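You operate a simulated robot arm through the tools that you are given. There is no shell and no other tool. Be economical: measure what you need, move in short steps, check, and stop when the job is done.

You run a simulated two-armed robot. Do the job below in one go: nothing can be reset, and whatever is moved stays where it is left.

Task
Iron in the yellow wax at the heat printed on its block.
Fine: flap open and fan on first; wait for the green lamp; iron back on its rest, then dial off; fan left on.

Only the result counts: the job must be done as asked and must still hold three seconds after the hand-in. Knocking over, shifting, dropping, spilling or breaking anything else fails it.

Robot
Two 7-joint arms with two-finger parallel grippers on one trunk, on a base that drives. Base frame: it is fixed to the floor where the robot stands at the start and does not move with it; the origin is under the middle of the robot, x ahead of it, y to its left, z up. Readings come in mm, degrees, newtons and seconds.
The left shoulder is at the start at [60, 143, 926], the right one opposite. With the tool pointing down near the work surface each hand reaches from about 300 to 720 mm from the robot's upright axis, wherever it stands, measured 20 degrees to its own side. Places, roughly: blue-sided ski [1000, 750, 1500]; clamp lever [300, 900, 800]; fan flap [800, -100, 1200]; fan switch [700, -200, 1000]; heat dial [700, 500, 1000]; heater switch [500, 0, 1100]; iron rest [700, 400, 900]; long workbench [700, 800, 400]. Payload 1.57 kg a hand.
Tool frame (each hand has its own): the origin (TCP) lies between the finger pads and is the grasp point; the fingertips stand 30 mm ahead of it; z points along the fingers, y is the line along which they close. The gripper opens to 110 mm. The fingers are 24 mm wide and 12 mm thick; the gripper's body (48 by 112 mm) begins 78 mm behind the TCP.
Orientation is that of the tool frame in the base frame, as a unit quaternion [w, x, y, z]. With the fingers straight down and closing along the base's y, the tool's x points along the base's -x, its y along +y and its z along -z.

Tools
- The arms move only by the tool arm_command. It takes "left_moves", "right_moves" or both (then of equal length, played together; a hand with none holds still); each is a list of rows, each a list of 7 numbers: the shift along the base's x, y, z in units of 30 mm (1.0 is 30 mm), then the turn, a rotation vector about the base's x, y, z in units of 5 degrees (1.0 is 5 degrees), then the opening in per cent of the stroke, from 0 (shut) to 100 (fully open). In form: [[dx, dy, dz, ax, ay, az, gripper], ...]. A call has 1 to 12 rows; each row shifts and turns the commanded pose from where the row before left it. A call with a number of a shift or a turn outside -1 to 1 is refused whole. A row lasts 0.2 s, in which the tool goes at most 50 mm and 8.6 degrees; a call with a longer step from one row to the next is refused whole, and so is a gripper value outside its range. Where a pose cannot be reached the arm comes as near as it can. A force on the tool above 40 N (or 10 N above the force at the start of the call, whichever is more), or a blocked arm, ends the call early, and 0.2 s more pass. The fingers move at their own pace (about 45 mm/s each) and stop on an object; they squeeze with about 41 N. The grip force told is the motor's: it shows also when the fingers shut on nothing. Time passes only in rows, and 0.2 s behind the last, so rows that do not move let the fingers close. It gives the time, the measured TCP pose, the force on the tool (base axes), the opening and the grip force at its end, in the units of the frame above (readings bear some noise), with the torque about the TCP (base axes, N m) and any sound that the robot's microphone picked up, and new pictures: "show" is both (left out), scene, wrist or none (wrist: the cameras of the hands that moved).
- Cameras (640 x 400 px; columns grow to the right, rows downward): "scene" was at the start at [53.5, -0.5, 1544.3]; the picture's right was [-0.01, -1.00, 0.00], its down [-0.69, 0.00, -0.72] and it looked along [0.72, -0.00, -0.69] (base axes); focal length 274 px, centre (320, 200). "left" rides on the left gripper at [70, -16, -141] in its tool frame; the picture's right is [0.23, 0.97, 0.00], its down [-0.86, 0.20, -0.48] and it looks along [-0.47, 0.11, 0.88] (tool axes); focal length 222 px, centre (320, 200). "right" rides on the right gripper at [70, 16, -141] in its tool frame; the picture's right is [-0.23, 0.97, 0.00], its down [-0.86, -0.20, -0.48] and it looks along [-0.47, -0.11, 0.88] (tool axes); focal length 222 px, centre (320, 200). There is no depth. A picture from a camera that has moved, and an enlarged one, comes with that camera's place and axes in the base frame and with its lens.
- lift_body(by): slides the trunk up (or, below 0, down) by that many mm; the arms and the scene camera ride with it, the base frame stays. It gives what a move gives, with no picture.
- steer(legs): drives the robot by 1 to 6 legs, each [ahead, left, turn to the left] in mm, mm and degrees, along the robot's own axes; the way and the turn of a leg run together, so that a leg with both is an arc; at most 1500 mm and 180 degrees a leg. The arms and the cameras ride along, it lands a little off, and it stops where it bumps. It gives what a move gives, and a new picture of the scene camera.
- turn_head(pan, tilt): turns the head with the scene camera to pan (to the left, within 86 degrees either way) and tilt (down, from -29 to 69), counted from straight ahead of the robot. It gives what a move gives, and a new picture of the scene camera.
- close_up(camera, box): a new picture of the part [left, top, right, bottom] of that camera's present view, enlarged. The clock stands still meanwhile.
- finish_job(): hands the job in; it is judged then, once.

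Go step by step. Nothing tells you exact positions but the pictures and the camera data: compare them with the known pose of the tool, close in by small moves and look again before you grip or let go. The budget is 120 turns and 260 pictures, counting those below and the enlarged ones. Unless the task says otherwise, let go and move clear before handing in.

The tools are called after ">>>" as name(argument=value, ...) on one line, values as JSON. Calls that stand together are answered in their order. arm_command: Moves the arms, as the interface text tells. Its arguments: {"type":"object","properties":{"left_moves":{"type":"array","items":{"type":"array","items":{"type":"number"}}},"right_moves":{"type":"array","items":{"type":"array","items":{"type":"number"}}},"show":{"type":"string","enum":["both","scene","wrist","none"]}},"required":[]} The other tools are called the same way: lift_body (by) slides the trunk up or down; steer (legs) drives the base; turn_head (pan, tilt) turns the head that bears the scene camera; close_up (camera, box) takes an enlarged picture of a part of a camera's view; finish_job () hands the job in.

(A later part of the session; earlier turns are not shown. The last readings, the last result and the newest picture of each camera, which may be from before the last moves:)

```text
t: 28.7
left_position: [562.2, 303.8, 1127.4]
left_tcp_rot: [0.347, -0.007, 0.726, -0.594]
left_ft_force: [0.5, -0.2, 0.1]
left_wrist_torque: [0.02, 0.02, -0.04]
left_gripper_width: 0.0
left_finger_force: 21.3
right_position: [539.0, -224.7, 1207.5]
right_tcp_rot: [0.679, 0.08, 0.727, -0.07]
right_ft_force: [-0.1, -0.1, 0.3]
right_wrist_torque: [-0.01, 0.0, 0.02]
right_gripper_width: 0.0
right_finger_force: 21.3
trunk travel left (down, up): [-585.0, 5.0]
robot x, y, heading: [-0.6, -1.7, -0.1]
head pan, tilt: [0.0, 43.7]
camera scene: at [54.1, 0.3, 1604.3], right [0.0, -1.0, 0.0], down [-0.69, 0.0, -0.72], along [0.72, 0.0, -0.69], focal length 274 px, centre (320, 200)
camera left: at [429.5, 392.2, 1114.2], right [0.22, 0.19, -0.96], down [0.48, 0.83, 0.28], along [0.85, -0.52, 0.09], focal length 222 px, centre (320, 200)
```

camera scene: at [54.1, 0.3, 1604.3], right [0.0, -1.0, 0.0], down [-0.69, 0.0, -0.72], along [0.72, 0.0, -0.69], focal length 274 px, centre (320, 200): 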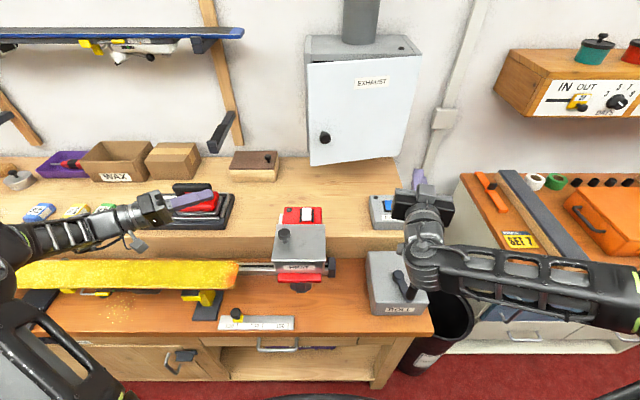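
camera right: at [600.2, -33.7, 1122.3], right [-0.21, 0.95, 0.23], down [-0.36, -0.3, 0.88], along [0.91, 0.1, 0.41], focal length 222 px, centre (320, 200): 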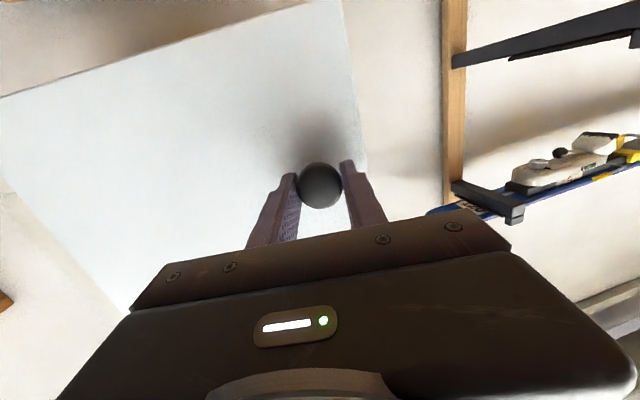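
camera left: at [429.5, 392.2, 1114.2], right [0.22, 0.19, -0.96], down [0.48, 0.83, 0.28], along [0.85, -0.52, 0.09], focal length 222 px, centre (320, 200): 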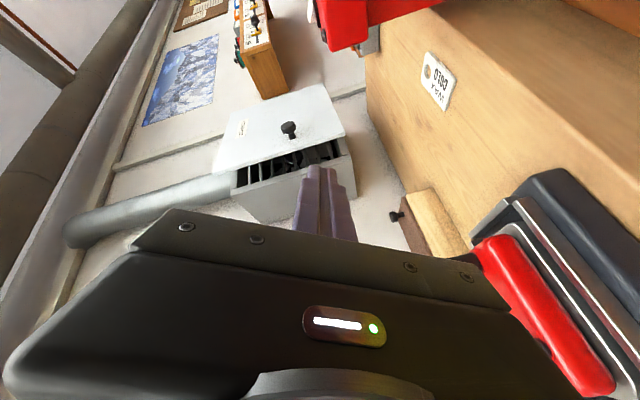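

The left camera shows the louvred gap behind the flap. I'll move the closed fingers close to the gap and look again.

>>> arm_command(left_moves=[[0.9, -0.9, 0.3, 0, 0, 0, 0], [1, -1, 0.3, 0, 0, 0, 0], [1, -1, 0.3, 0, 0, 0, 0], [1, -1, 0.3, 0, 0, 0, 0], [1, -1, 0, 0, 0, 0, 0], [1, -1, 0, 0, 0, 0, 0], [0.9, -0.6, 0, 0, 0, 0, 0]])

>>> close_up(camera="scene", box=[200, 20, 440, 170])

```text
t: 30.3
left_position: [767.3, 110.4, 1163.4]
left_tcp_rot: [0.346, -0.009, 0.727, -0.593]
left_ft_force: [0.3, 0.1, 0.2]
left_wrist_torque: [0.01, -0.03, -0.03]
left_gripper_width: 0.0
left_finger_force: 21.4
right_position: [539.0, -224.2, 1205.2]
right_tcp_rot: [0.678, 0.081, 0.727, -0.071]
right_ft_force: [0.8, 0.1, 0.5]
right_wrist_torque: [0.02, 0.0, -0.02]
right_gripper_width: 0.1
right_finger_force: 20.9
trunk travel left (down, up): [-585.0, 5.0]
robot x, y, heading: [2.0, -1.1, -0.1]
head pan, tilt: [0.0, 43.7]
camera scene: at [54.5, -0.2, 1604.3], right [0.0, -1.0, 0.0], down [-0.69, 0.0, -0.72], along [0.72, 0.0, -0.69], focal length 274 px, centre (320, 200)
camera left: at [634.7, 197.5, 1149.9], right [0.22, 0.19, -0.96], down [0.48, 0.83, 0.28], along [0.85, -0.52, 0.09], focal length 222 px, centre (320, 200)
```

scene: 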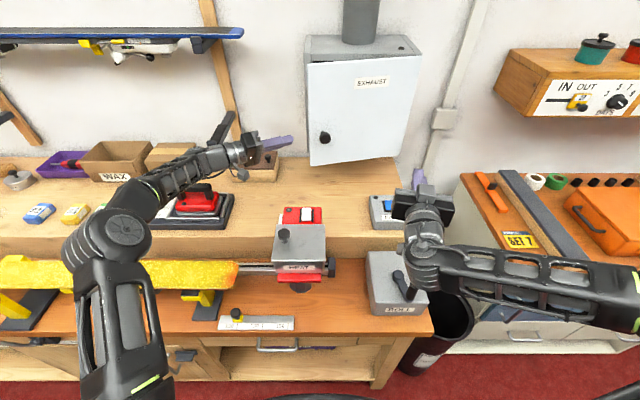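
left: 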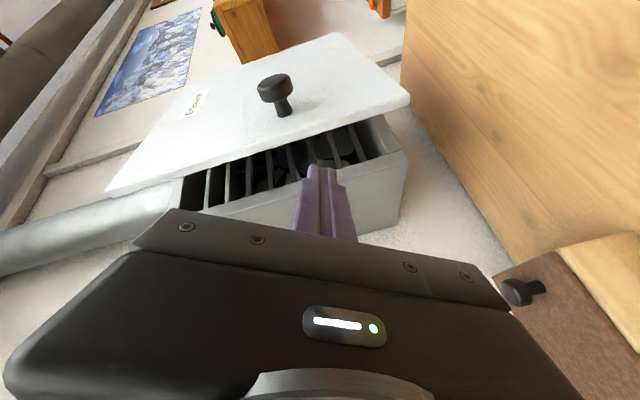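

```text
2.67 times, centred on (320, 95) of scene
camera zoom: at [54.5, -0.2, 1604.3], right [0.0, -1.0, 0.0], down [-0.69, 0.0, -0.72], along [0.72, 0.0, -0.69], focal length 731 px, centre (320, 480)
```

zoom: 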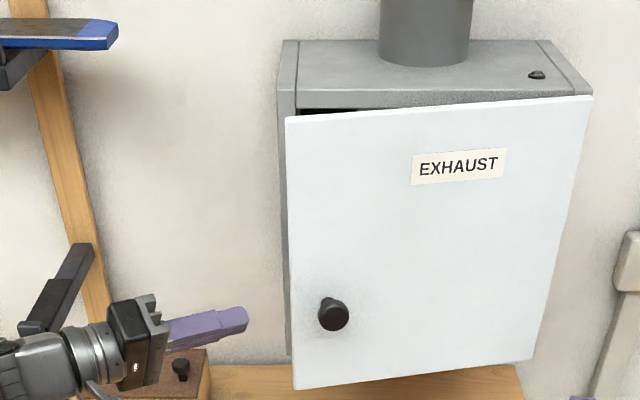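

The fingertips are lined up with the gap. I'll slide them in behind the flap edge in two small steps, then start pulling.

>>> arm_command(left_moves=[[0.5, -0.6, 0, 0, 0, 0, 0], [0.4, -0.6, 0, 0, 0, 0, 0], [0.1, -0.5, 0, 0, 0, 0, 0]])

```text
t: 31.1
left_position: [796.3, 58.5, 1163.0]
left_tcp_rot: [0.345, -0.008, 0.727, -0.594]
left_ft_force: [-0.1, 0.5, -0.2]
left_wrist_torque: [0.03, -0.01, 0.05]
left_gripper_width: 0.2
left_finger_force: 20.4
right_position: [538.2, -224.2, 1206.7]
right_tcp_rot: [0.679, 0.08, 0.727, -0.07]
right_ft_force: [-0.5, -0.3, 0.3]
right_wrist_torque: [-0.02, -0.03, -0.03]
right_gripper_width: 0.1
right_finger_force: 21.8
trunk travel left (down, up): [-585.0, 5.0]
robot x, y, heading: [-0.5, -4.3, 0.3]
head pan, tilt: [0.0, 43.7]
camera scene: at [53.8, -0.2, 1604.3], right [0.0, -1.0, 0.0], down [-0.69, 0.0, -0.72], along [0.72, 0.0, -0.69], focal length 274 px, centre (320, 200)
camera left: at [663.9, 146.3, 1150.2], right [0.22, 0.19, -0.96], down [0.48, 0.83, 0.28], along [0.85, -0.52, 0.08], focal length 222 px, centre (320, 200)
```

scene: 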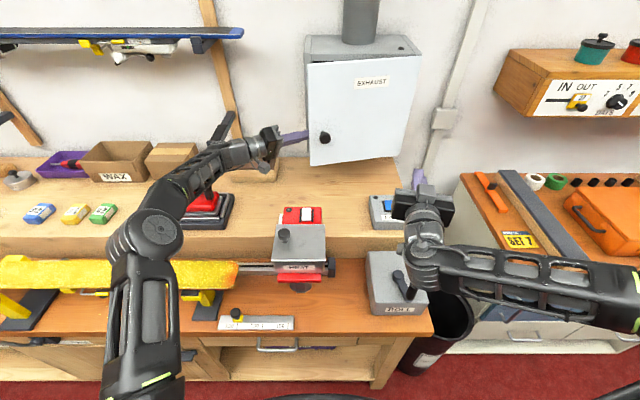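
left: 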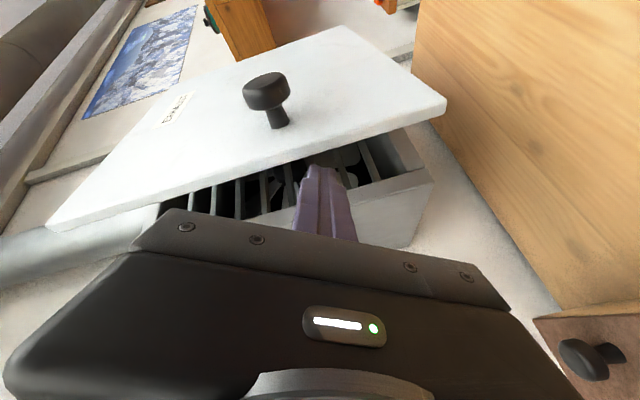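

The tip is inside the gap. I'll go a bit deeper, then pull back.

>>> arm_command(left_moves=[[0.2, -0.5, 0, 0, 0, 0, 0], [-0.7, -0.1, 0, 0, 0, 0, 0], [-0.8, -0.1, 0, 0, 0, 0, 0], [-0.8, -0.2, 0, 0, 0, 0, 0], [-0.8, -0.2, 0, 0, 0, 0, 0]])

```text
t: 32.3
left_position: [707.9, 25.5, 1163.4]
left_tcp_rot: [0.346, -0.007, 0.727, -0.593]
left_ft_force: [0.0, -0.1, -0.1]
left_wrist_torque: [0.02, 0.01, -0.02]
left_gripper_width: 0.0
left_finger_force: 21.0
right_position: [537.3, -223.8, 1205.6]
right_tcp_rot: [0.678, 0.081, 0.727, -0.071]
right_ft_force: [0.2, -0.2, 0.2]
right_wrist_torque: [0.04, 0.01, 0.01]
right_gripper_width: 0.1
right_finger_force: 21.2
trunk travel left (down, up): [-585.0, 5.0]
robot x, y, heading: [1.4, 0.2, -0.1]
head pan, tilt: [0.0, 43.7]
camera scene: at [53.0, 0.1, 1604.3], right [0.0, -1.0, 0.0], down [-0.69, 0.0, -0.72], along [0.72, 0.0, -0.69], focal length 274 px, centre (320, 200)
camera left: at [575.1, 113.4, 1150.9], right [0.22, 0.19, -0.96], down [0.48, 0.83, 0.28], along [0.85, -0.52, 0.09], focal length 222 px, centre (320, 200)
```

scene: 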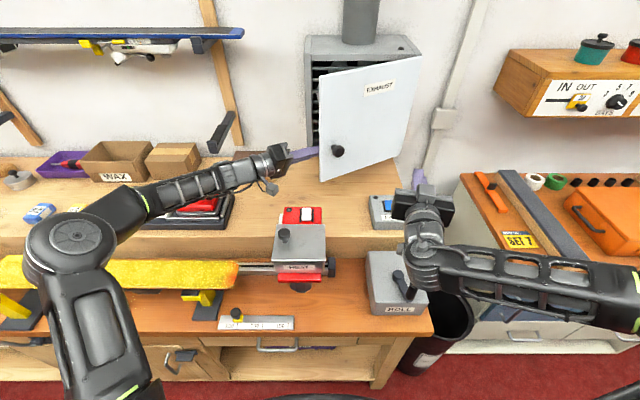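
left: 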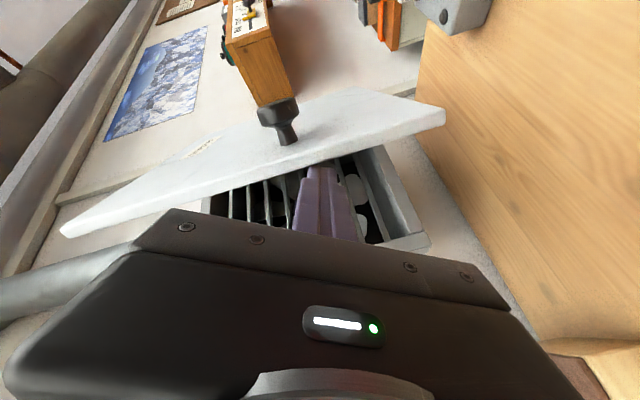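

That works: the flap is about 28° open. I'll move the right hand out of its sweep while the left follows the arc.

>>> arm_command(left_moves=[[0, 0, 0, 0, 0, 0, 0], [0, 0, 0, 0, 0, 0, 0], [-0.72, -0.85, 0.1, 0, 0, 0, 0], [-0.72, -0.85, 0.1, 0, 0, 0, 0], [-0.78, -0.85, 0.1, 0, 0, 0, 0], [-0.78, -0.85, 0.1, 0, 0, 0, 0]], right_moves=[[-1, -0.5, 0, 0, 0, 0, 0], [-1, -1, 0, 0, 0, 0, 0], [-1, -1, 0, 0, 0, 0, 0], [-0.5, -1, 0, 0, 0, 0, 0], [0, -1, 0, 0, 0, 0, 0], [0, 0, 0, 0, 0, 0, 0]])

```text
t: 33.7
left_position: [618.7, -76.5, 1176.6]
left_tcp_rot: [0.346, -0.008, 0.727, -0.593]
left_ft_force: [0.3, 0.3, -0.1]
left_wrist_torque: [0.01, -0.03, -0.02]
left_gripper_width: 0.1
left_finger_force: 20.9
right_position: [503.3, -363.6, 1242.4]
right_tcp_rot: [0.678, 0.08, 0.727, -0.071]
right_ft_force: [-0.6, -0.5, 0.0]
right_wrist_torque: [0.0, 0.03, -0.03]
right_gripper_width: 0.3
right_finger_force: 21.9
right hand out of reach, approached as far as the arm can: row 1, 2, 3, 4
trunk travel left (down, up): [-585.0, 5.0]
robot x, y, heading: [-1.0, -2.0, 0.0]
head pan, tilt: [0.0, 43.7]
camera scene: at [53.9, 1.3, 1604.4], right [0.0, -1.0, 0.0], down [-0.69, 0.0, -0.72], along [0.72, 0.0, -0.69], focal length 274 px, centre (320, 200)
camera right: at [364.7, -317.3, 1183.5], right [0.22, 0.95, 0.23], down [-0.45, -0.11, 0.89], along [0.86, -0.3, 0.4], focal length 222 px, centre (320, 200)
camera left: at [486.4, 12.4, 1163.1], right [0.22, 0.19, -0.96], down [0.48, 0.83, 0.28], along [0.85, -0.52, 0.09], focal length 222 px, centre (320, 200)
```

scene: 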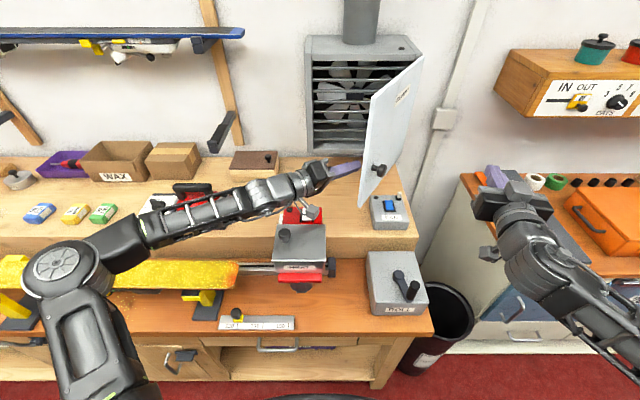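
right: 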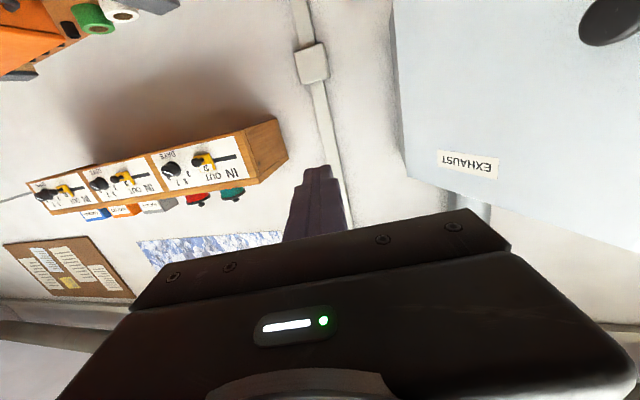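
left: 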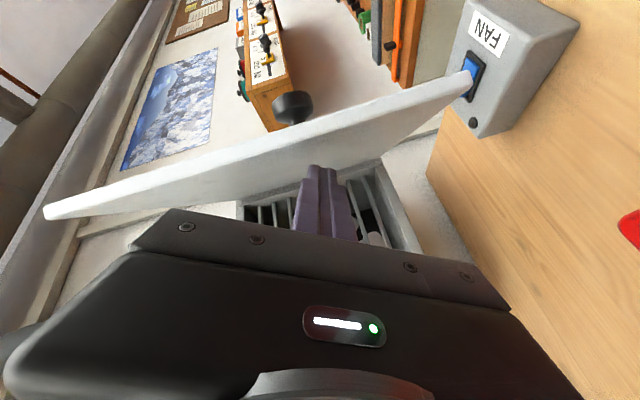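

The flap is about 57° open. I'll continue the arc to about 85–90°.

>>> arm_command(left_moves=[[-0.53, -1, 0, 0, 0, 0, 0], [-0.53, -1, 0, 0, 0, 0, 0], [-0.25, -0.9, 0, 0, 0, 0, 0], [-0.1, -0.9, 0, 0, 0, 0, 0], [0.1, -0.6, 0, 0, 0, 0, 0]])

```text
t: 34.9
left_position: [578.9, -210.4, 1174.2]
left_tcp_rot: [0.347, -0.009, 0.727, -0.592]
left_ft_force: [0.5, -0.1, 0.4]
left_wrist_torque: [0.0, -0.02, 0.01]
left_gripper_width: 0.5
left_finger_force: 21.4
right_position: [503.6, -366.1, 1243.1]
right_tcp_rot: [0.678, 0.08, 0.727, -0.07]
right_ft_force: [-0.9, 0.3, 0.7]
right_wrist_torque: [-0.02, 0.01, 0.0]
right_gripper_width: 0.0
right_finger_force: 20.9
trunk travel left (down, up): [-585.0, 5.0]
robot x, y, heading: [1.3, -0.1, 0.1]
head pan, tilt: [0.0, 43.7]
camera scene: at [53.7, -0.3, 1604.3], right [0.0, -1.0, 0.0], down [-0.69, 0.0, -0.72], along [0.72, 0.0, -0.69], focal length 274 px, centre (320, 200)
camera left: at [446.5, -121.3, 1162.1], right [0.22, 0.19, -0.96], down [0.48, 0.83, 0.28], along [0.85, -0.52, 0.09], focal length 222 px, centre (320, 200)
```

scene: 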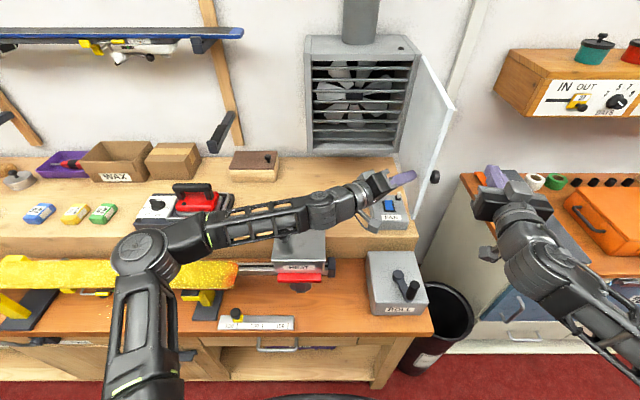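
left: 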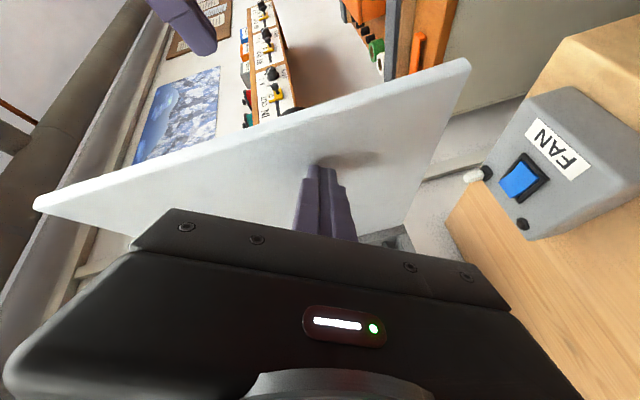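

The flap is about 95° open and the fan is fully visible. Next is the fan switch, which I'll look at closely.

>>> close_up(camera="left", box=[440, 90, 640, 250])

>>> close_up(camera="scene", box=[340, 150, 460, 240])

```text
2.50 times, centred on (540, 170) of left
camera zoom: at [446.5, -121.3, 1162.1], right [0.22, 0.19, -0.96], down [0.48, 0.83, 0.28], along [0.85, -0.52, 0.09], focal length 555 px, centre (-230, 275)
```

zoom: 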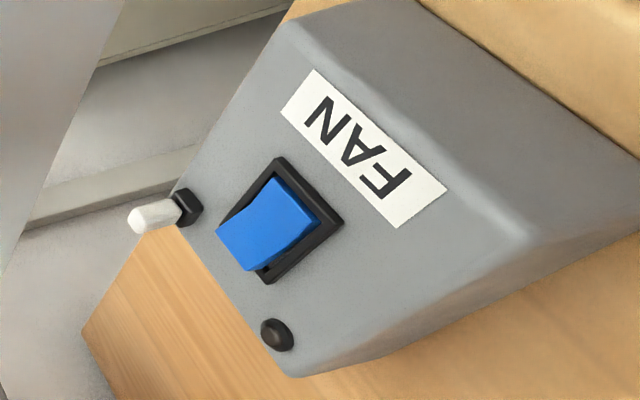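

```text
4.44 times, centred on (400, 195) of scene
camera zoom: at [53.7, -0.3, 1604.3], right [0.0, -1.0, 0.0], down [-0.69, 0.0, -0.72], along [0.72, 0.0, -0.69], focal length 1219 px, centre (-36, 222)
```

zoom: 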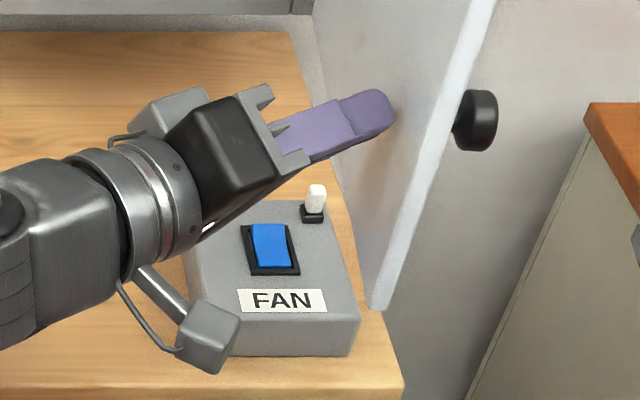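

I see the blue rocker at about (705, −230, 954), with its far end raised. I'll back the left hand off the flap, pitch it down about 42°, and bring the closed fingertips above that far end.

>>> arm_command(left_moves=[[0, 0.8, 0, 0.857, 0.512, 0, 0], [0, 0.8, 0, 0.857, 0.512, 0, 0], [0.5, 0.6, -0.2, 0.857, 0.512, 0, 0], [0.7, 0, -0.5, 0.857, 0.512, 0, 0], [0.7, 0, -0.6, 0.857, 0.512, 0, 0], [0.7, 0, -0.6, 0.857, 0.512, 0, 0], [0.7, 0, -0.6, 0.857, 0.512, 0, 0], [0.7, -0.5, -0.6, 0.857, 0.512, 0, 0], [0.2, -0.5, -0.6, 0.43, 0.256, 0, 0]])

>>> close_up(camera="scene", box=[260, 120, 460, 270])

```text
t: 36.9
left_position: [704.7, -174.5, 1063.7]
left_tcp_rot: [0.189, -0.01, 0.927, -0.325]
left_ft_force: [-0.1, 0.0, 0.8]
left_wrist_torque: [0.04, -0.01, 0.0]
left_gripper_width: 0.0
left_finger_force: 21.8
right_position: [505.0, -364.9, 1241.5]
right_tcp_rot: [0.679, 0.081, 0.727, -0.071]
right_ft_force: [0.4, 0.2, 1.4]
right_wrist_torque: [-0.02, -0.02, 0.0]
right_gripper_width: 0.2
right_finger_force: 21.5
trunk travel left (down, up): [-585.0, 5.0]
robot x, y, heading: [3.9, 4.8, 0.0]
head pan, tilt: [0.0, 43.7]
camera scene: at [53.8, -0.3, 1604.3], right [0.0, -1.0, 0.0], down [-0.69, 0.0, -0.72], along [0.72, 0.0, -0.69], focal length 274 px, centre (320, 200)
camera left: at [588.0, -110.3, 1150.1], right [-0.11, 0.74, -0.67], down [0.64, 0.56, 0.52], along [0.76, -0.37, -0.53], focal length 222 px, centre (320, 200)
```

scene: 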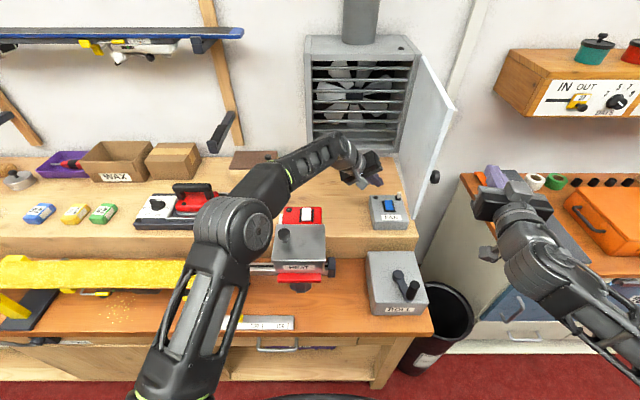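
left: 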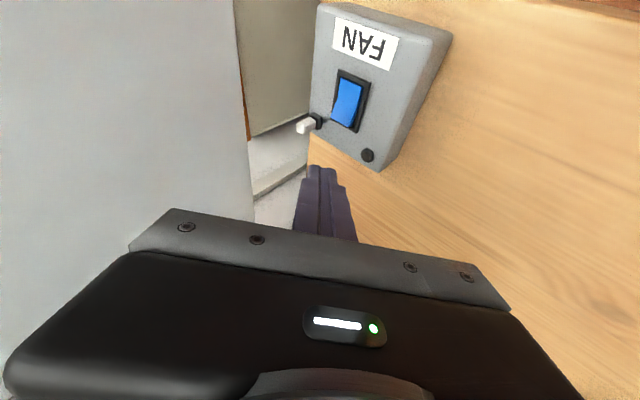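

```text
2.67 times, centred on (360, 195) of scene
camera zoom: at [53.8, -0.3, 1604.3], right [0.0, -1.0, 0.0], down [-0.69, 0.0, -0.72], along [0.72, 0.0, -0.69], focal length 731 px, centre (213, 213)
```

zoom: 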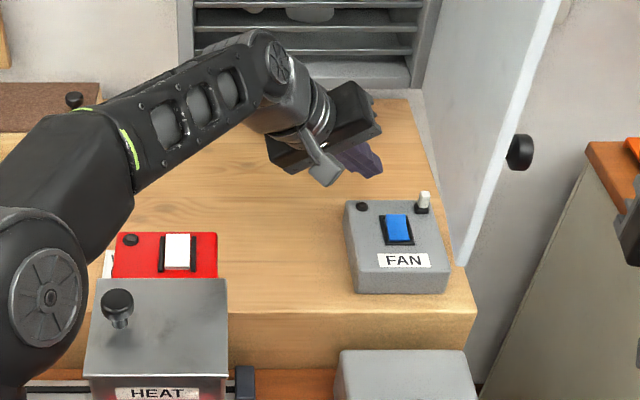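

The closed fingertips are pointing at the rocker from above left. I'll move them over its raised end and check before pressing.

>>> arm_command(left_moves=[[-0.1, -0.7, -1, 0, 0, 0, 0], [-0.1, -0.7, -0.9, 0, 0, 0, 0], [0, 0, 0, 0, 0, 0, 0]])

>>> close_up(camera="left", box=[220, 40, 460, 240])

>>> close_up(camera="scene", box=[340, 150, 460, 240])

```text
t: 37.7
left_position: [699.4, -214.7, 1007.3]
left_tcp_rot: [0.19, -0.01, 0.926, -0.326]
left_ft_force: [-0.2, 0.4, 1.0]
left_wrist_torque: [0.02, -0.05, 0.0]
left_gripper_width: 0.0
left_finger_force: 21.0
right_position: [503.1, -365.1, 1242.8]
right_tcp_rot: [0.678, 0.08, 0.727, -0.071]
right_ft_force: [-0.3, -0.7, -0.5]
right_wrist_torque: [-0.03, -0.01, -0.01]
right_gripper_width: 0.2
right_finger_force: 21.3
trunk travel left (down, up): [-585.0, 5.0]
robot x, y, heading: [-1.0, 4.1, -0.1]
head pan, tilt: [0.0, 43.7]
camera scene: at [53.4, 0.1, 1604.3], right [0.0, -1.0, 0.0], down [-0.69, 0.0, -0.72], along [0.72, 0.0, -0.69], focal length 274 px, centre (320, 200)
camera left: at [581.8, -151.4, 1093.6], right [-0.11, 0.74, -0.67], down [0.64, 0.57, 0.52], along [0.76, -0.37, -0.53], focal length 222 px, centre (320, 200)
```

scene: 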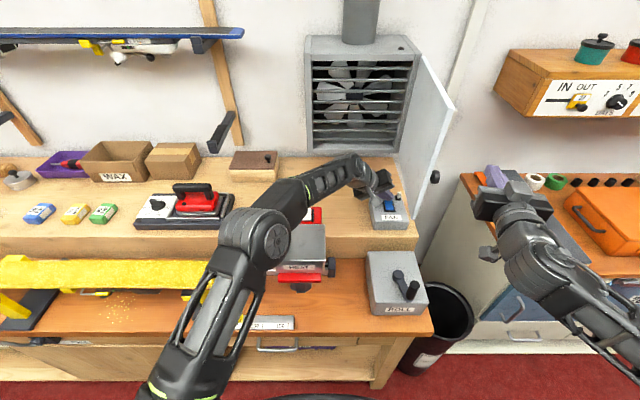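
left: 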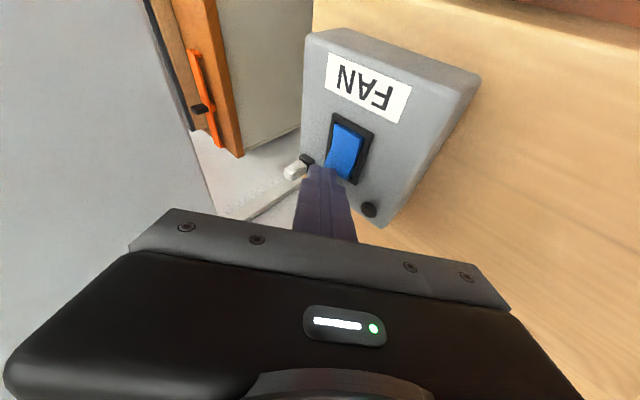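

```text
2.00 times, centred on (340, 140) of left
camera zoom: at [581.8, -151.4, 1093.6], right [-0.11, 0.74, -0.67], down [0.64, 0.57, 0.52], along [0.76, -0.37, -0.53], focal length 444 px, centre (280, 320)
```

zoom: 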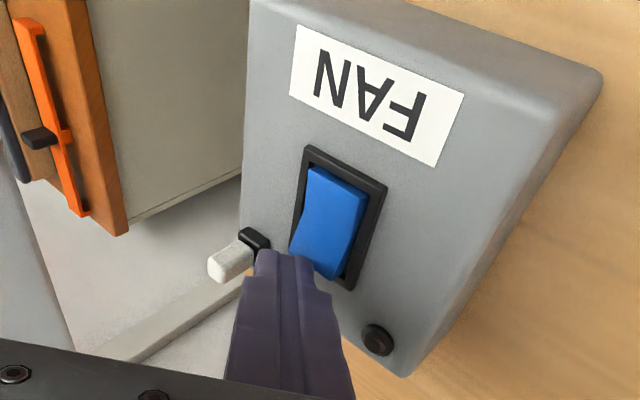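

```text
4.44 times, centred on (400, 195) of scene
camera zoom: at [53.4, 0.1, 1604.3], right [0.0, -1.0, 0.0], down [-0.69, 0.0, -0.72], along [0.72, 0.0, -0.69], focal length 1219 px, centre (-36, 222)
```

zoom: 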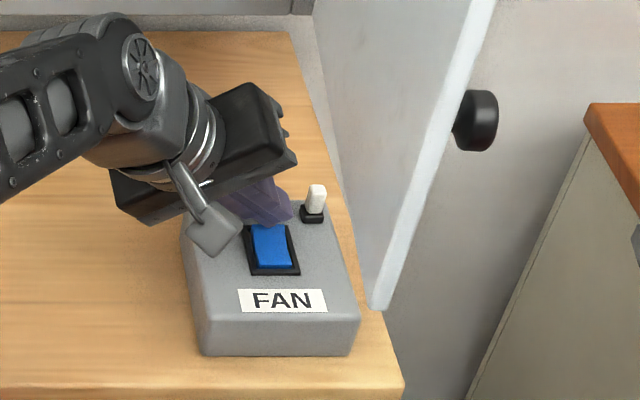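

The tip is over the raised end. I'll press down in small steps.

>>> arm_command(left_moves=[[-0.05, 0, -0.4, 0, 0, 0, 0], [0, 0, -0.3, 0, 0, 0, 0], [0, 0, -0.2, 0, 0, 0, 0], [0, 0, -0.2, 0, 0, 0, 0]])

>>> close_up(camera="left", box=[220, 40, 460, 240])

```text
t: 38.3
left_position: [700.1, -215.2, 1001.9]
left_tcp_rot: [0.201, -0.011, 0.922, -0.332]
left_ft_force: [-9.3, 5.7, 14.0]
left_wrist_torque: [0.03, 0.24, -0.12]
left_gripper_width: 0.0
left_finger_force: 21.0
right_position: [502.1, -364.1, 1243.8]
right_tcp_rot: [0.679, 0.079, 0.726, -0.07]
right_ft_force: [0.6, 0.2, -0.6]
right_wrist_torque: [0.0, 0.01, -0.02]
right_gripper_width: 0.1
right_finger_force: 20.9
trunk travel left (down, up): [-585.0, 5.0]
robot x, y, heading: [-3.8, -0.3, 0.3]
head pan, tilt: [0.0, 43.7]
stopped in row 3 (left hand): the force on the tool passed its limit at 44 N (the readings are from after the stop); the commanded pose is now the measured one
camera scene: at [50.9, 1.6, 1604.3], right [0.0, -1.0, 0.0], down [-0.69, 0.0, -0.72], along [0.72, 0.0, -0.69], focal length 274 px, centre (320, 200)
camera left: at [581.2, -151.1, 1085.1], right [-0.1, 0.72, -0.68], down [0.63, 0.58, 0.52], along [0.77, -0.38, -0.51], focal length 222 px, centre (320, 200)
```

scene: 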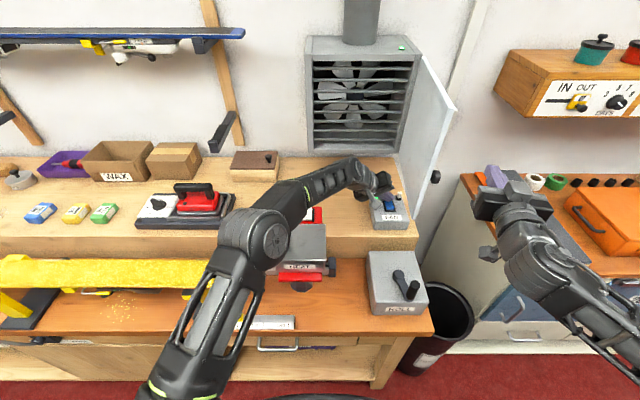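
left: 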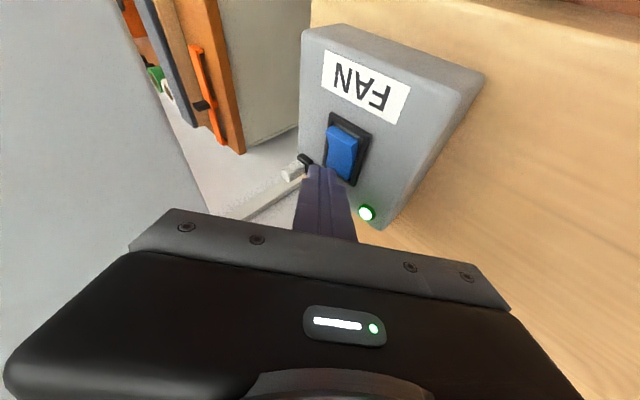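

```text
2.00 times, centred on (340, 140) of left
camera zoom: at [581.2, -151.1, 1085.1], right [-0.1, 0.72, -0.68], down [0.63, 0.58, 0.52], along [0.77, -0.38, -0.51], focal length 444 px, centre (280, 320)
```

zoom: 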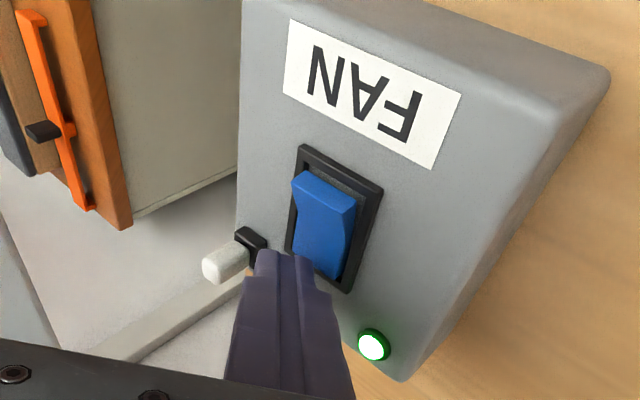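

The fan is on: its green lamp is lit and the blades are turning. The HEAT hood stands taller than I thought, with its knob near (458, 74, 1115), so I'll take the left hand back high and behind it.

>>> arm_command(left_moves=[[0, 0.2, 0.8, 0, 0, 0, 0], [0, 0.4, 1, 0, 0, 0, 0], [0, 0.8, 1, 0, 0, 0, 0], [0, 1, 1, 0, 0, 0, 0], [0, 1, 1, 0, 0, 0, 0], [0, 1, 1, 0, 0, 0, 0], [0, 1, 0, 0, 0, 0, 0], [0, 1, 0, 0, 0, 0, 0], [0, 1, 0, 0, 0, 0, 0], [0, 1, 0, 0, 0, 0, 0], [0, 1, 0, 0, 0, 0, 0], [0, 1, 0, 0, 0, 0, 0]], show="scene")

>>> arm_command(left_moves=[[-0.5, 1, 0, 0, 0, 0, 0], [-1, 1, 0, 0, 0, 0, 0], [-1, 1, 0, 0.87, 0.5, 0, 0], [-1, 1, 0, 0.87, 0.5, 0, 0], [-1, 1, 0, 0.87, 0.5, 0, 0], [-0.5, 0.5, 0, 0.87, 0.5, 0, 0], [0, 0, 0, 0.87, 0.5, 0, 0], [0, 0, 0, 0.87, 0.5, 0, 0], [0, 0, 0, 0.87, 0.5, 0, 0], [0, 0, 0, 0.87, 0.5, 0, 0], [0, 0, 0, 0.87, 0.5, 0, 0]])

```text
t: 40.9
left_position: [701.9, 97.1, 1171.6]
left_tcp_rot: [0.199, -0.011, 0.923, -0.331]
left_ft_force: [-0.3, -0.3, 0.4]
left_wrist_torque: [-0.02, -0.01, -0.04]
left_gripper_width: 0.0
left_finger_force: 21.2
right_position: [504.7, -364.1, 1243.6]
right_tcp_rot: [0.678, 0.08, 0.727, -0.071]
right_ft_force: [0.2, -0.2, -0.3]
right_wrist_torque: [0.02, 0.03, 0.04]
right_gripper_width: 0.3
right_finger_force: 21.6
trunk travel left (down, up): [-585.0, 5.0]
robot x, y, heading: [0.4, -1.7, 0.1]
head pan, tilt: [0.0, 43.7]
camera scene: at [53.5, 1.0, 1604.3], right [0.0, -1.0, 0.0], down [-0.69, 0.0, -0.72], along [0.72, 0.0, -0.69], focal length 274 px, centre (320, 200)
```

scene: 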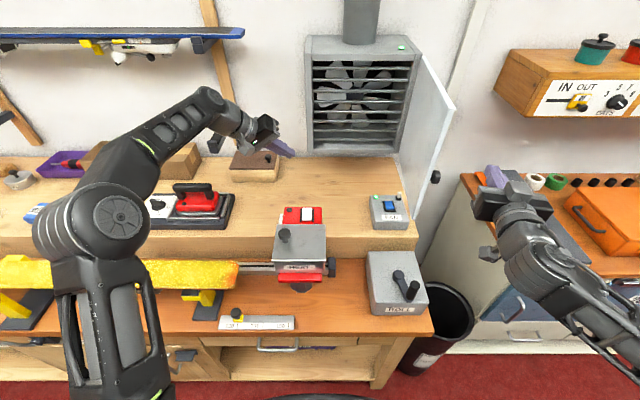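

```text
t: 43.3
left_position: [551.0, 261.6, 1162.1]
left_tcp_rot: [0.029, -0.006, 0.998, -0.05]
left_ft_force: [0.8, -0.6, -0.6]
left_wrist_torque: [-0.01, 0.01, 0.0]
left_gripper_width: 0.0
left_finger_force: 20.8
left hand out of reach, approached as far as the arm can: row 10, 11
right_position: [504.0, -364.0, 1242.1]
right_tcp_rot: [0.678, 0.08, 0.727, -0.071]
right_ft_force: [-0.9, -0.4, -0.1]
right_wrist_torque: [-0.02, -0.03, -0.03]
right_gripper_width: 0.1
right_finger_force: 21.4
trunk travel left (down, up): [-585.0, 5.0]
robot x, y, heading: [-3.3, 2.9, 0.4]
head pan, tilt: [0.0, 43.7]
camera scene: at [53.1, 1.0, 1604.3], right [0.0, -1.0, 0.0], down [-0.69, 0.0, -0.72], along [0.72, 0.0, -0.69], focal length 274 px, centre (320, 200)
camera left: at [473.2, 258.9, 1300.5], right [-0.24, 0.97, -0.11], down [0.82, 0.26, 0.51], along [0.52, 0.03, -0.86], focal length 222 px, centre (320, 200)
```

scene: 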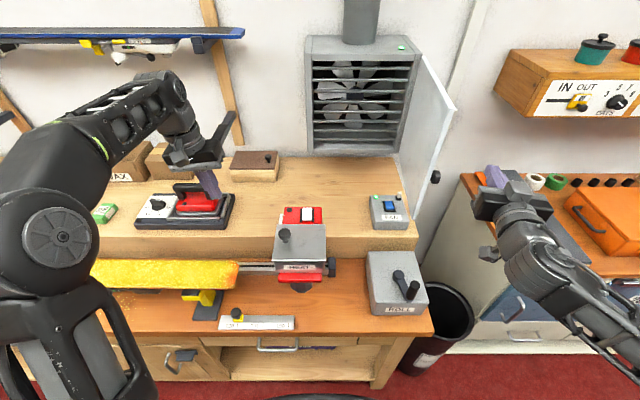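
left: 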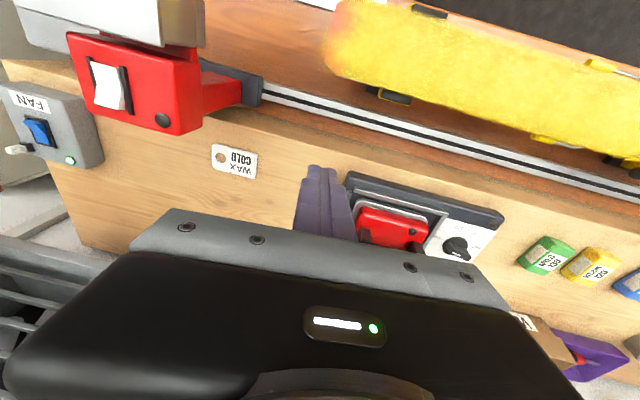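

Triangulation puts the hood's red lamp at about (564, 85, 1079), so its left face is near y≈105. I'll bring the closed left fingers down beside that face.

>>> arm_command(left_moves=[[-0.6, -0.5, -0.6, 0, 0, 0, 0], [-0.6, -0.5, -0.8, 0, 0, 0, 0], [-0.5, -0.7, -0.8, 0, 0, 0, 0], [0, -0.7, -0.8, 0, 0, 0, 0], [0, -0.8, 0, 0, 0, 0, 0]])

>>> close_up(camera="scene", box=[220, 190, 380, 310])

```text
t: 44.5
left_position: [499.9, 162.3, 1073.2]
left_tcp_rot: [0.03, -0.007, 0.998, -0.049]
left_ft_force: [0.8, -0.2, 0.0]
left_wrist_torque: [0.0, 0.0, 0.0]
left_gripper_width: 0.0
left_finger_force: 21.6
right_position: [504.0, -364.8, 1241.8]
right_tcp_rot: [0.679, 0.079, 0.726, -0.069]
right_ft_force: [-0.9, 0.0, 0.1]
right_wrist_torque: [0.0, -0.02, 0.0]
right_gripper_width: 0.0
right_finger_force: 21.5
trunk travel left (down, up): [-585.0, 5.0]
robot x, y, heading: [-0.4, -5.7, 0.1]
head pan, tilt: [0.0, 43.7]
camera scene: at [53.1, -0.4, 1604.3], right [0.0, -1.0, 0.0], down [-0.69, 0.0, -0.72], along [0.72, 0.0, -0.69], focal length 274 px, centre (320, 200)
camera left: at [422.0, 160.8, 1210.9], right [-0.24, 0.97, -0.11], down [0.82, 0.26, 0.51], along [0.52, 0.03, -0.86], focal length 222 px, centre (320, 200)
```

scene: 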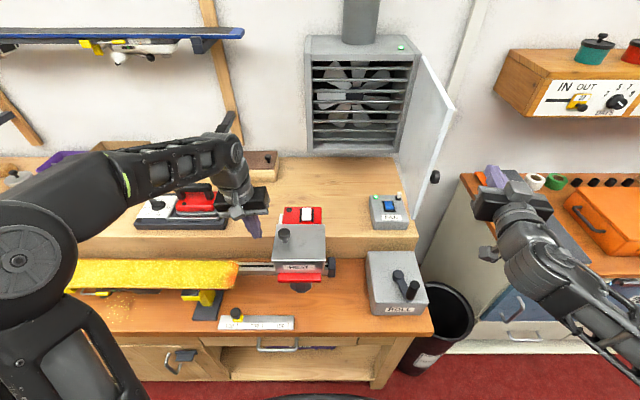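
left: 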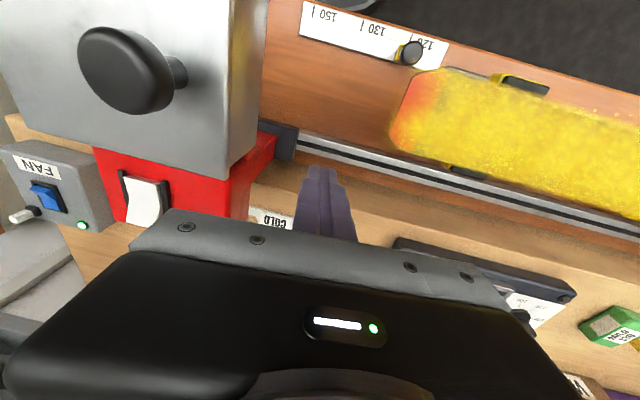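

```text
3.33 times, centred on (300, 250) of scene
camera zoom: at [53.1, -0.4, 1604.3], right [0.0, -1.0, 0.0], down [-0.69, 0.0, -0.72], along [0.72, 0.0, -0.69], focal length 914 px, centre (387, 33)
```

zoom: 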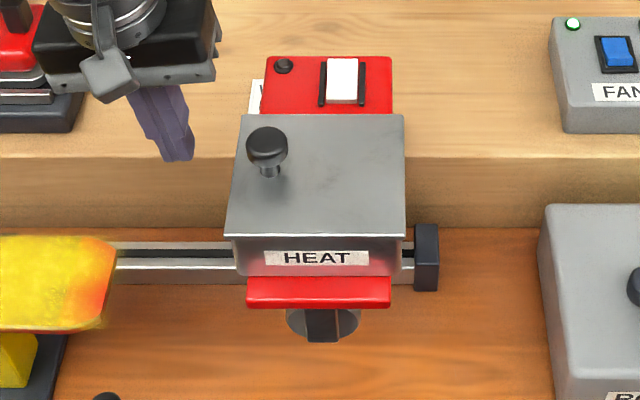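

The carriage sits about 10–15 mm left of the stop. I'll push the hood gently to the right until it meets the stop.

>>> arm_command(left_moves=[[0, -0.33, 0, 0, 0, 0, 0], [0, -0.33, 0, 0, 0, 0, 0], [0, -0.33, 0, 0, 0, 0, 0], [0, -0.2, 0, 0, 0, 0, 0]], show="none")

>>> close_up(camera="scene", box=[220, 190, 380, 310])

```text
t: 45.5
left_position: [499.4, 128.0, 1073.4]
left_tcp_rot: [0.03, -0.006, 0.998, -0.05]
left_ft_force: [0.2, -0.5, 0.1]
left_wrist_torque: [0.0, -0.01, 0.05]
left_gripper_width: 0.1
left_finger_force: 21.4
right_position: [504.4, -364.4, 1241.9]
right_tcp_rot: [0.678, 0.08, 0.727, -0.07]
right_ft_force: [-0.3, 0.4, 0.5]
right_wrist_torque: [-0.01, 0.0, 0.01]
right_gripper_width: 0.0
right_finger_force: 20.7
trunk travel left (down, up): [-585.0, 5.0]
robot x, y, heading: [1.3, -2.5, 0.1]
head pan, tilt: [0.0, 43.7]
```

```text
3.33 times, centred on (300, 250) of scene
camera zoom: at [53.5, 0.2, 1604.3], right [0.0, -1.0, 0.0], down [-0.69, 0.0, -0.72], along [0.72, 0.0, -0.69], focal length 914 px, centre (387, 33)
```

zoom: 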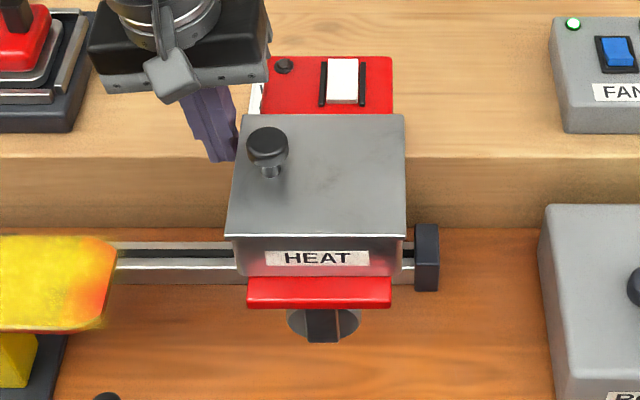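

The finger is almost touching the hood. I'll keep going in small steps.

>>> arm_command(left_moves=[[0, -0.2, 0, 0, 0, 0, 0], [0, -0.2, 0, 0, 0, 0, 0], [0, -0.2, 0, 0, 0, 0, 0], [0, -0.1, 0, 0, 0, 0, 0]], show="none")

>>> close_up(camera="scene", box=[220, 190, 380, 310])

```text
t: 46.5
left_position: [499.8, 108.0, 1072.0]
left_tcp_rot: [0.03, -0.006, 0.998, -0.049]
left_ft_force: [0.1, 2.9, 0.3]
left_wrist_torque: [-0.05, 0.04, -0.02]
left_gripper_width: 0.0
left_finger_force: 20.8
right_position: [504.0, -364.2, 1242.1]
right_tcp_rot: [0.678, 0.08, 0.727, -0.07]
right_ft_force: [0.2, 0.6, 0.7]
right_wrist_torque: [-0.02, 0.05, 0.01]
right_gripper_width: 0.2
right_finger_force: 21.6
trunk travel left (down, up): [-585.0, 5.0]
robot x, y, heading: [1.9, 1.3, 0.0]
head pan, tilt: [0.0, 43.7]
```

```text
3.33 times, centred on (300, 250) of scene
camera zoom: at [53.5, 0.5, 1604.3], right [0.0, -1.0, 0.0], down [-0.69, 0.0, -0.72], along [0.72, 0.0, -0.69], focal length 914 px, centre (387, 33)
```

zoom: 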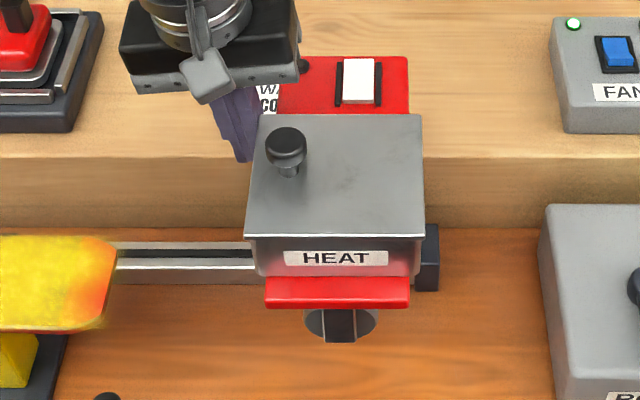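

The hood moved back about 13 mm, to within a couple of millimetres of its starting place. I'll back off, then go over the dial with the left hand and look at it.

>>> arm_command(left_moves=[[0, 0.8, 0, 0, 0, 0, 0], [0, 1, 0.5, 0, 0, 0, 0], [0, 1, 1, 0, 0, 0, 0], [0.5, 1, 0.5, 0, 0, 0, 0], [0.5, 1, 0, -0.2, 0, 0.4, 20], [0.5, 1, 0, -0.2, 0, 0.4, 40], [0.5, 1, 0, -0.2, 0, 0.4, 50], [0.5, 1, 0, 0, 0, 0, 50], [0.5, 1, 0, 0, 0, 0, 50], [0.5, 1, 0, 0, 0, 0, 50], [0, 1, 0, 0, 0, 0, 50]])

>>> close_up(camera="left", box=[200, 60, 520, 260])

>>> turn_head(pan=30, tilt=45)

```text
t: 48.9
left_position: [574.6, 342.4, 1132.9]
left_tcp_rot: [0.034, -0.059, 0.995, -0.074]
left_ft_force: [0.6, -0.7, -0.2]
left_wrist_torque: [-0.02, 0.01, 0.01]
left_gripper_width: 55.1
left_finger_force: 0.1
left hand out of reach, approached as far as the arm can: row 9, 10, 11
right_position: [503.5, -365.7, 1242.7]
right_tcp_rot: [0.677, 0.08, 0.728, -0.07]
right_ft_force: [-0.1, 0.5, -0.2]
right_wrist_torque: [0.01, 0.01, 0.0]
right_gripper_width: 0.0
right_finger_force: 21.2
trunk travel left (down, up): [-585.0, 5.0]
robot x, y, heading: [2.6, 0.1, 0.1]
head pan, tilt: [0.0, 43.7]
camera scene: at [53.2, 0.3, 1604.3], right [0.0, -1.0, 0.0], down [-0.69, 0.0, -0.72], along [0.72, 0.0, -0.69], focal length 274 px, centre (320, 200)
camera left: at [497.0, 338.4, 1270.7], right [-0.34, 0.93, -0.16], down [0.79, 0.37, 0.49], along [0.52, 0.04, -0.86], focal length 222 px, centre (320, 200)
```

scene: 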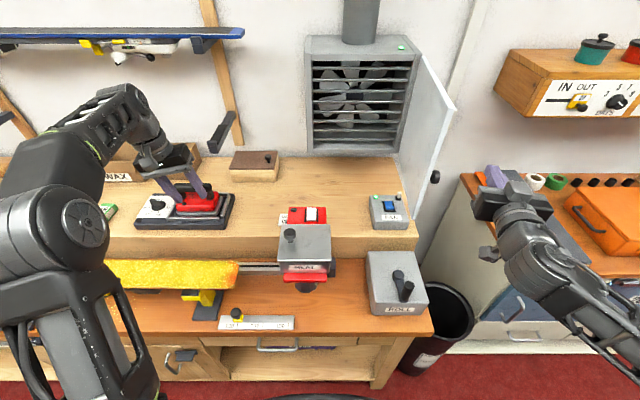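
left: 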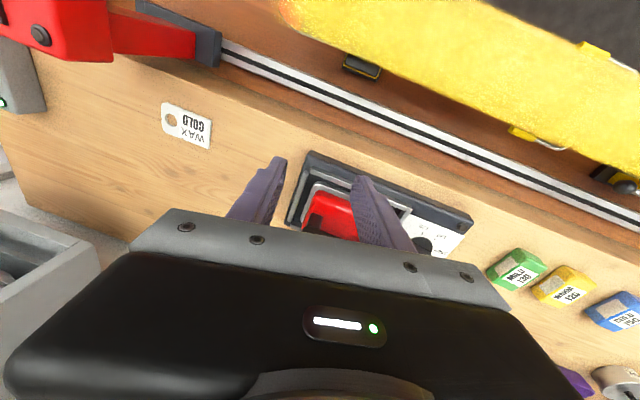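

```text
2.00 times, centred on (360, 160) of left
camera zoom: at [497.0, 338.4, 1270.7], right [-0.34, 0.93, -0.16], down [0.79, 0.37, 0.49], along [0.52, 0.04, -0.86], focal length 444 px, centre (240, 280)
```

zoom: 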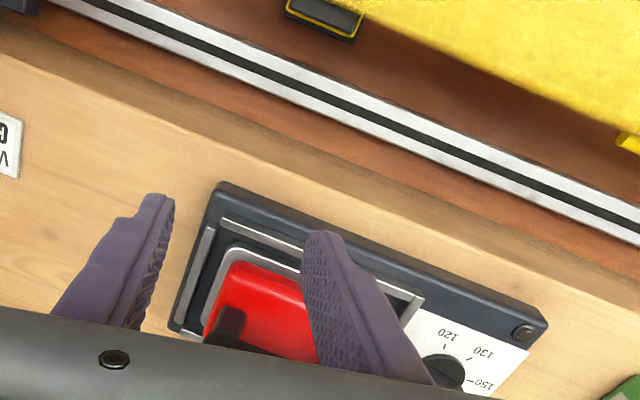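

```text
t: 49.9
left_position: [574.8, 342.2, 1132.5]
left_tcp_rot: [0.034, -0.06, 0.995, -0.074]
left_ft_force: [0.5, -0.7, -0.6]
left_wrist_torque: [0.03, 0.0, 0.02]
left_gripper_width: 54.9
left_finger_force: 0.1
right_position: [503.1, -365.2, 1242.8]
right_tcp_rot: [0.678, 0.081, 0.727, -0.072]
right_ft_force: [0.2, 0.2, 0.2]
right_wrist_torque: [0.0, 0.0, -0.03]
right_gripper_width: 0.0
right_finger_force: 21.4
trunk travel left (down, up): [-585.0, 5.0]
robot x, y, heading: [-1.6, 0.9, -0.2]
head pan, tilt: [30.0, 45.0]
camera scene: at [41.6, 40.8, 1602.4], right [0.5, -0.87, 0.0], down [-0.61, -0.35, -0.71], along [0.61, 0.35, -0.71], focal length 274 px, centre (320, 200)
```

scene: 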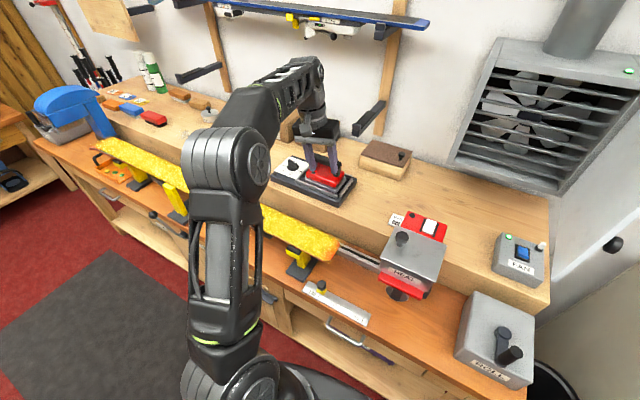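

The dial shows 120 pointing towards the front, then 130 and 150 further left. Before driving left to work over the ski, I'll tuck the right arm back.

>>> arm_command(right_moves=[[-0.5, -0.5, 0, 0, 1, 0, 0], [-0.5, -0.5, 0, 0, 1, 0, 0], [-0.5, -0.3, 0, 0, 1, 0, 0], [-0.5, 0, -0.3, 0, 1, 0, 0], [-0.5, 0, -0.3, 0, 1, 0, 0], [-0.5, 0, -0.3, 0, 1, 0, 0], [-0.5, 0, -0.3, 0, 1, 0, 0], [-0.5, 0, -0.3, 0, 1, 0, 0], [-0.5, 0, -0.3, 0, 1, 0, 0], [0, 0, -0.3, 0, 1, 0, 0], [0, 0, -0.3, 0, 1, 0, 0], [0, 0, 0, 0, 1, 0, 0]], show="none")

>>> turn_head(pan=0, tilt=50)

```text
t: 52.5
left_position: [576.3, 341.3, 1132.5]
left_tcp_rot: [0.033, -0.059, 0.995, -0.074]
left_ft_force: [0.5, 0.3, 0.0]
left_wrist_torque: [0.01, 0.0, 0.03]
left_gripper_width: 54.9
left_finger_force: 0.1
right_position: [369.9, -403.3, 1170.1]
right_tcp_rot: [0.223, 0.034, 0.969, -0.101]
right_ft_force: [-0.5, -0.4, 0.4]
right_wrist_torque: [0.01, 0.02, 0.02]
right_gripper_width: 0.0
right_finger_force: 21.3
trunk travel left (down, up): [-585.0, 5.0]
robot x, y, heading: [1.9, -2.5, -0.0]
head pan, tilt: [30.0, 45.0]
```

```text
t: 53.4
left_position: [575.3, 342.0, 1132.5]
left_tcp_rot: [0.034, -0.059, 0.995, -0.074]
left_ft_force: [-0.4, -0.1, 0.7]
left_wrist_torque: [0.0, 0.01, 0.03]
left_gripper_width: 55.1
left_finger_force: 0.0
right_position: [368.6, -403.8, 1169.3]
right_tcp_rot: [0.225, 0.034, 0.969, -0.1]
right_ft_force: [-1.0, 0.5, 0.7]
right_wrist_torque: [0.01, 0.03, 0.01]
right_gripper_width: 0.0
right_finger_force: 21.4
trunk travel left (down, up): [-585.0, 5.0]
robot x, y, heading: [2.1, 1.6, -0.0]
head pan, tilt: [0.0, 50.0]
camera scene: at [48.1, 0.3, 1595.5], right [0.0, -1.0, 0.0], down [-0.77, 0.0, -0.64], along [0.64, 0.0, -0.77], focal length 274 px, centre (320, 200)
```

scene: 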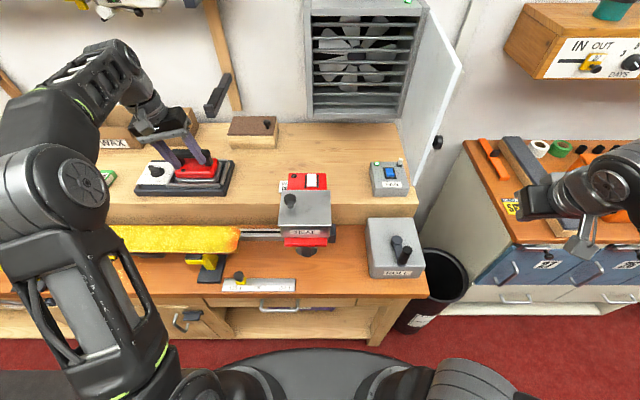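

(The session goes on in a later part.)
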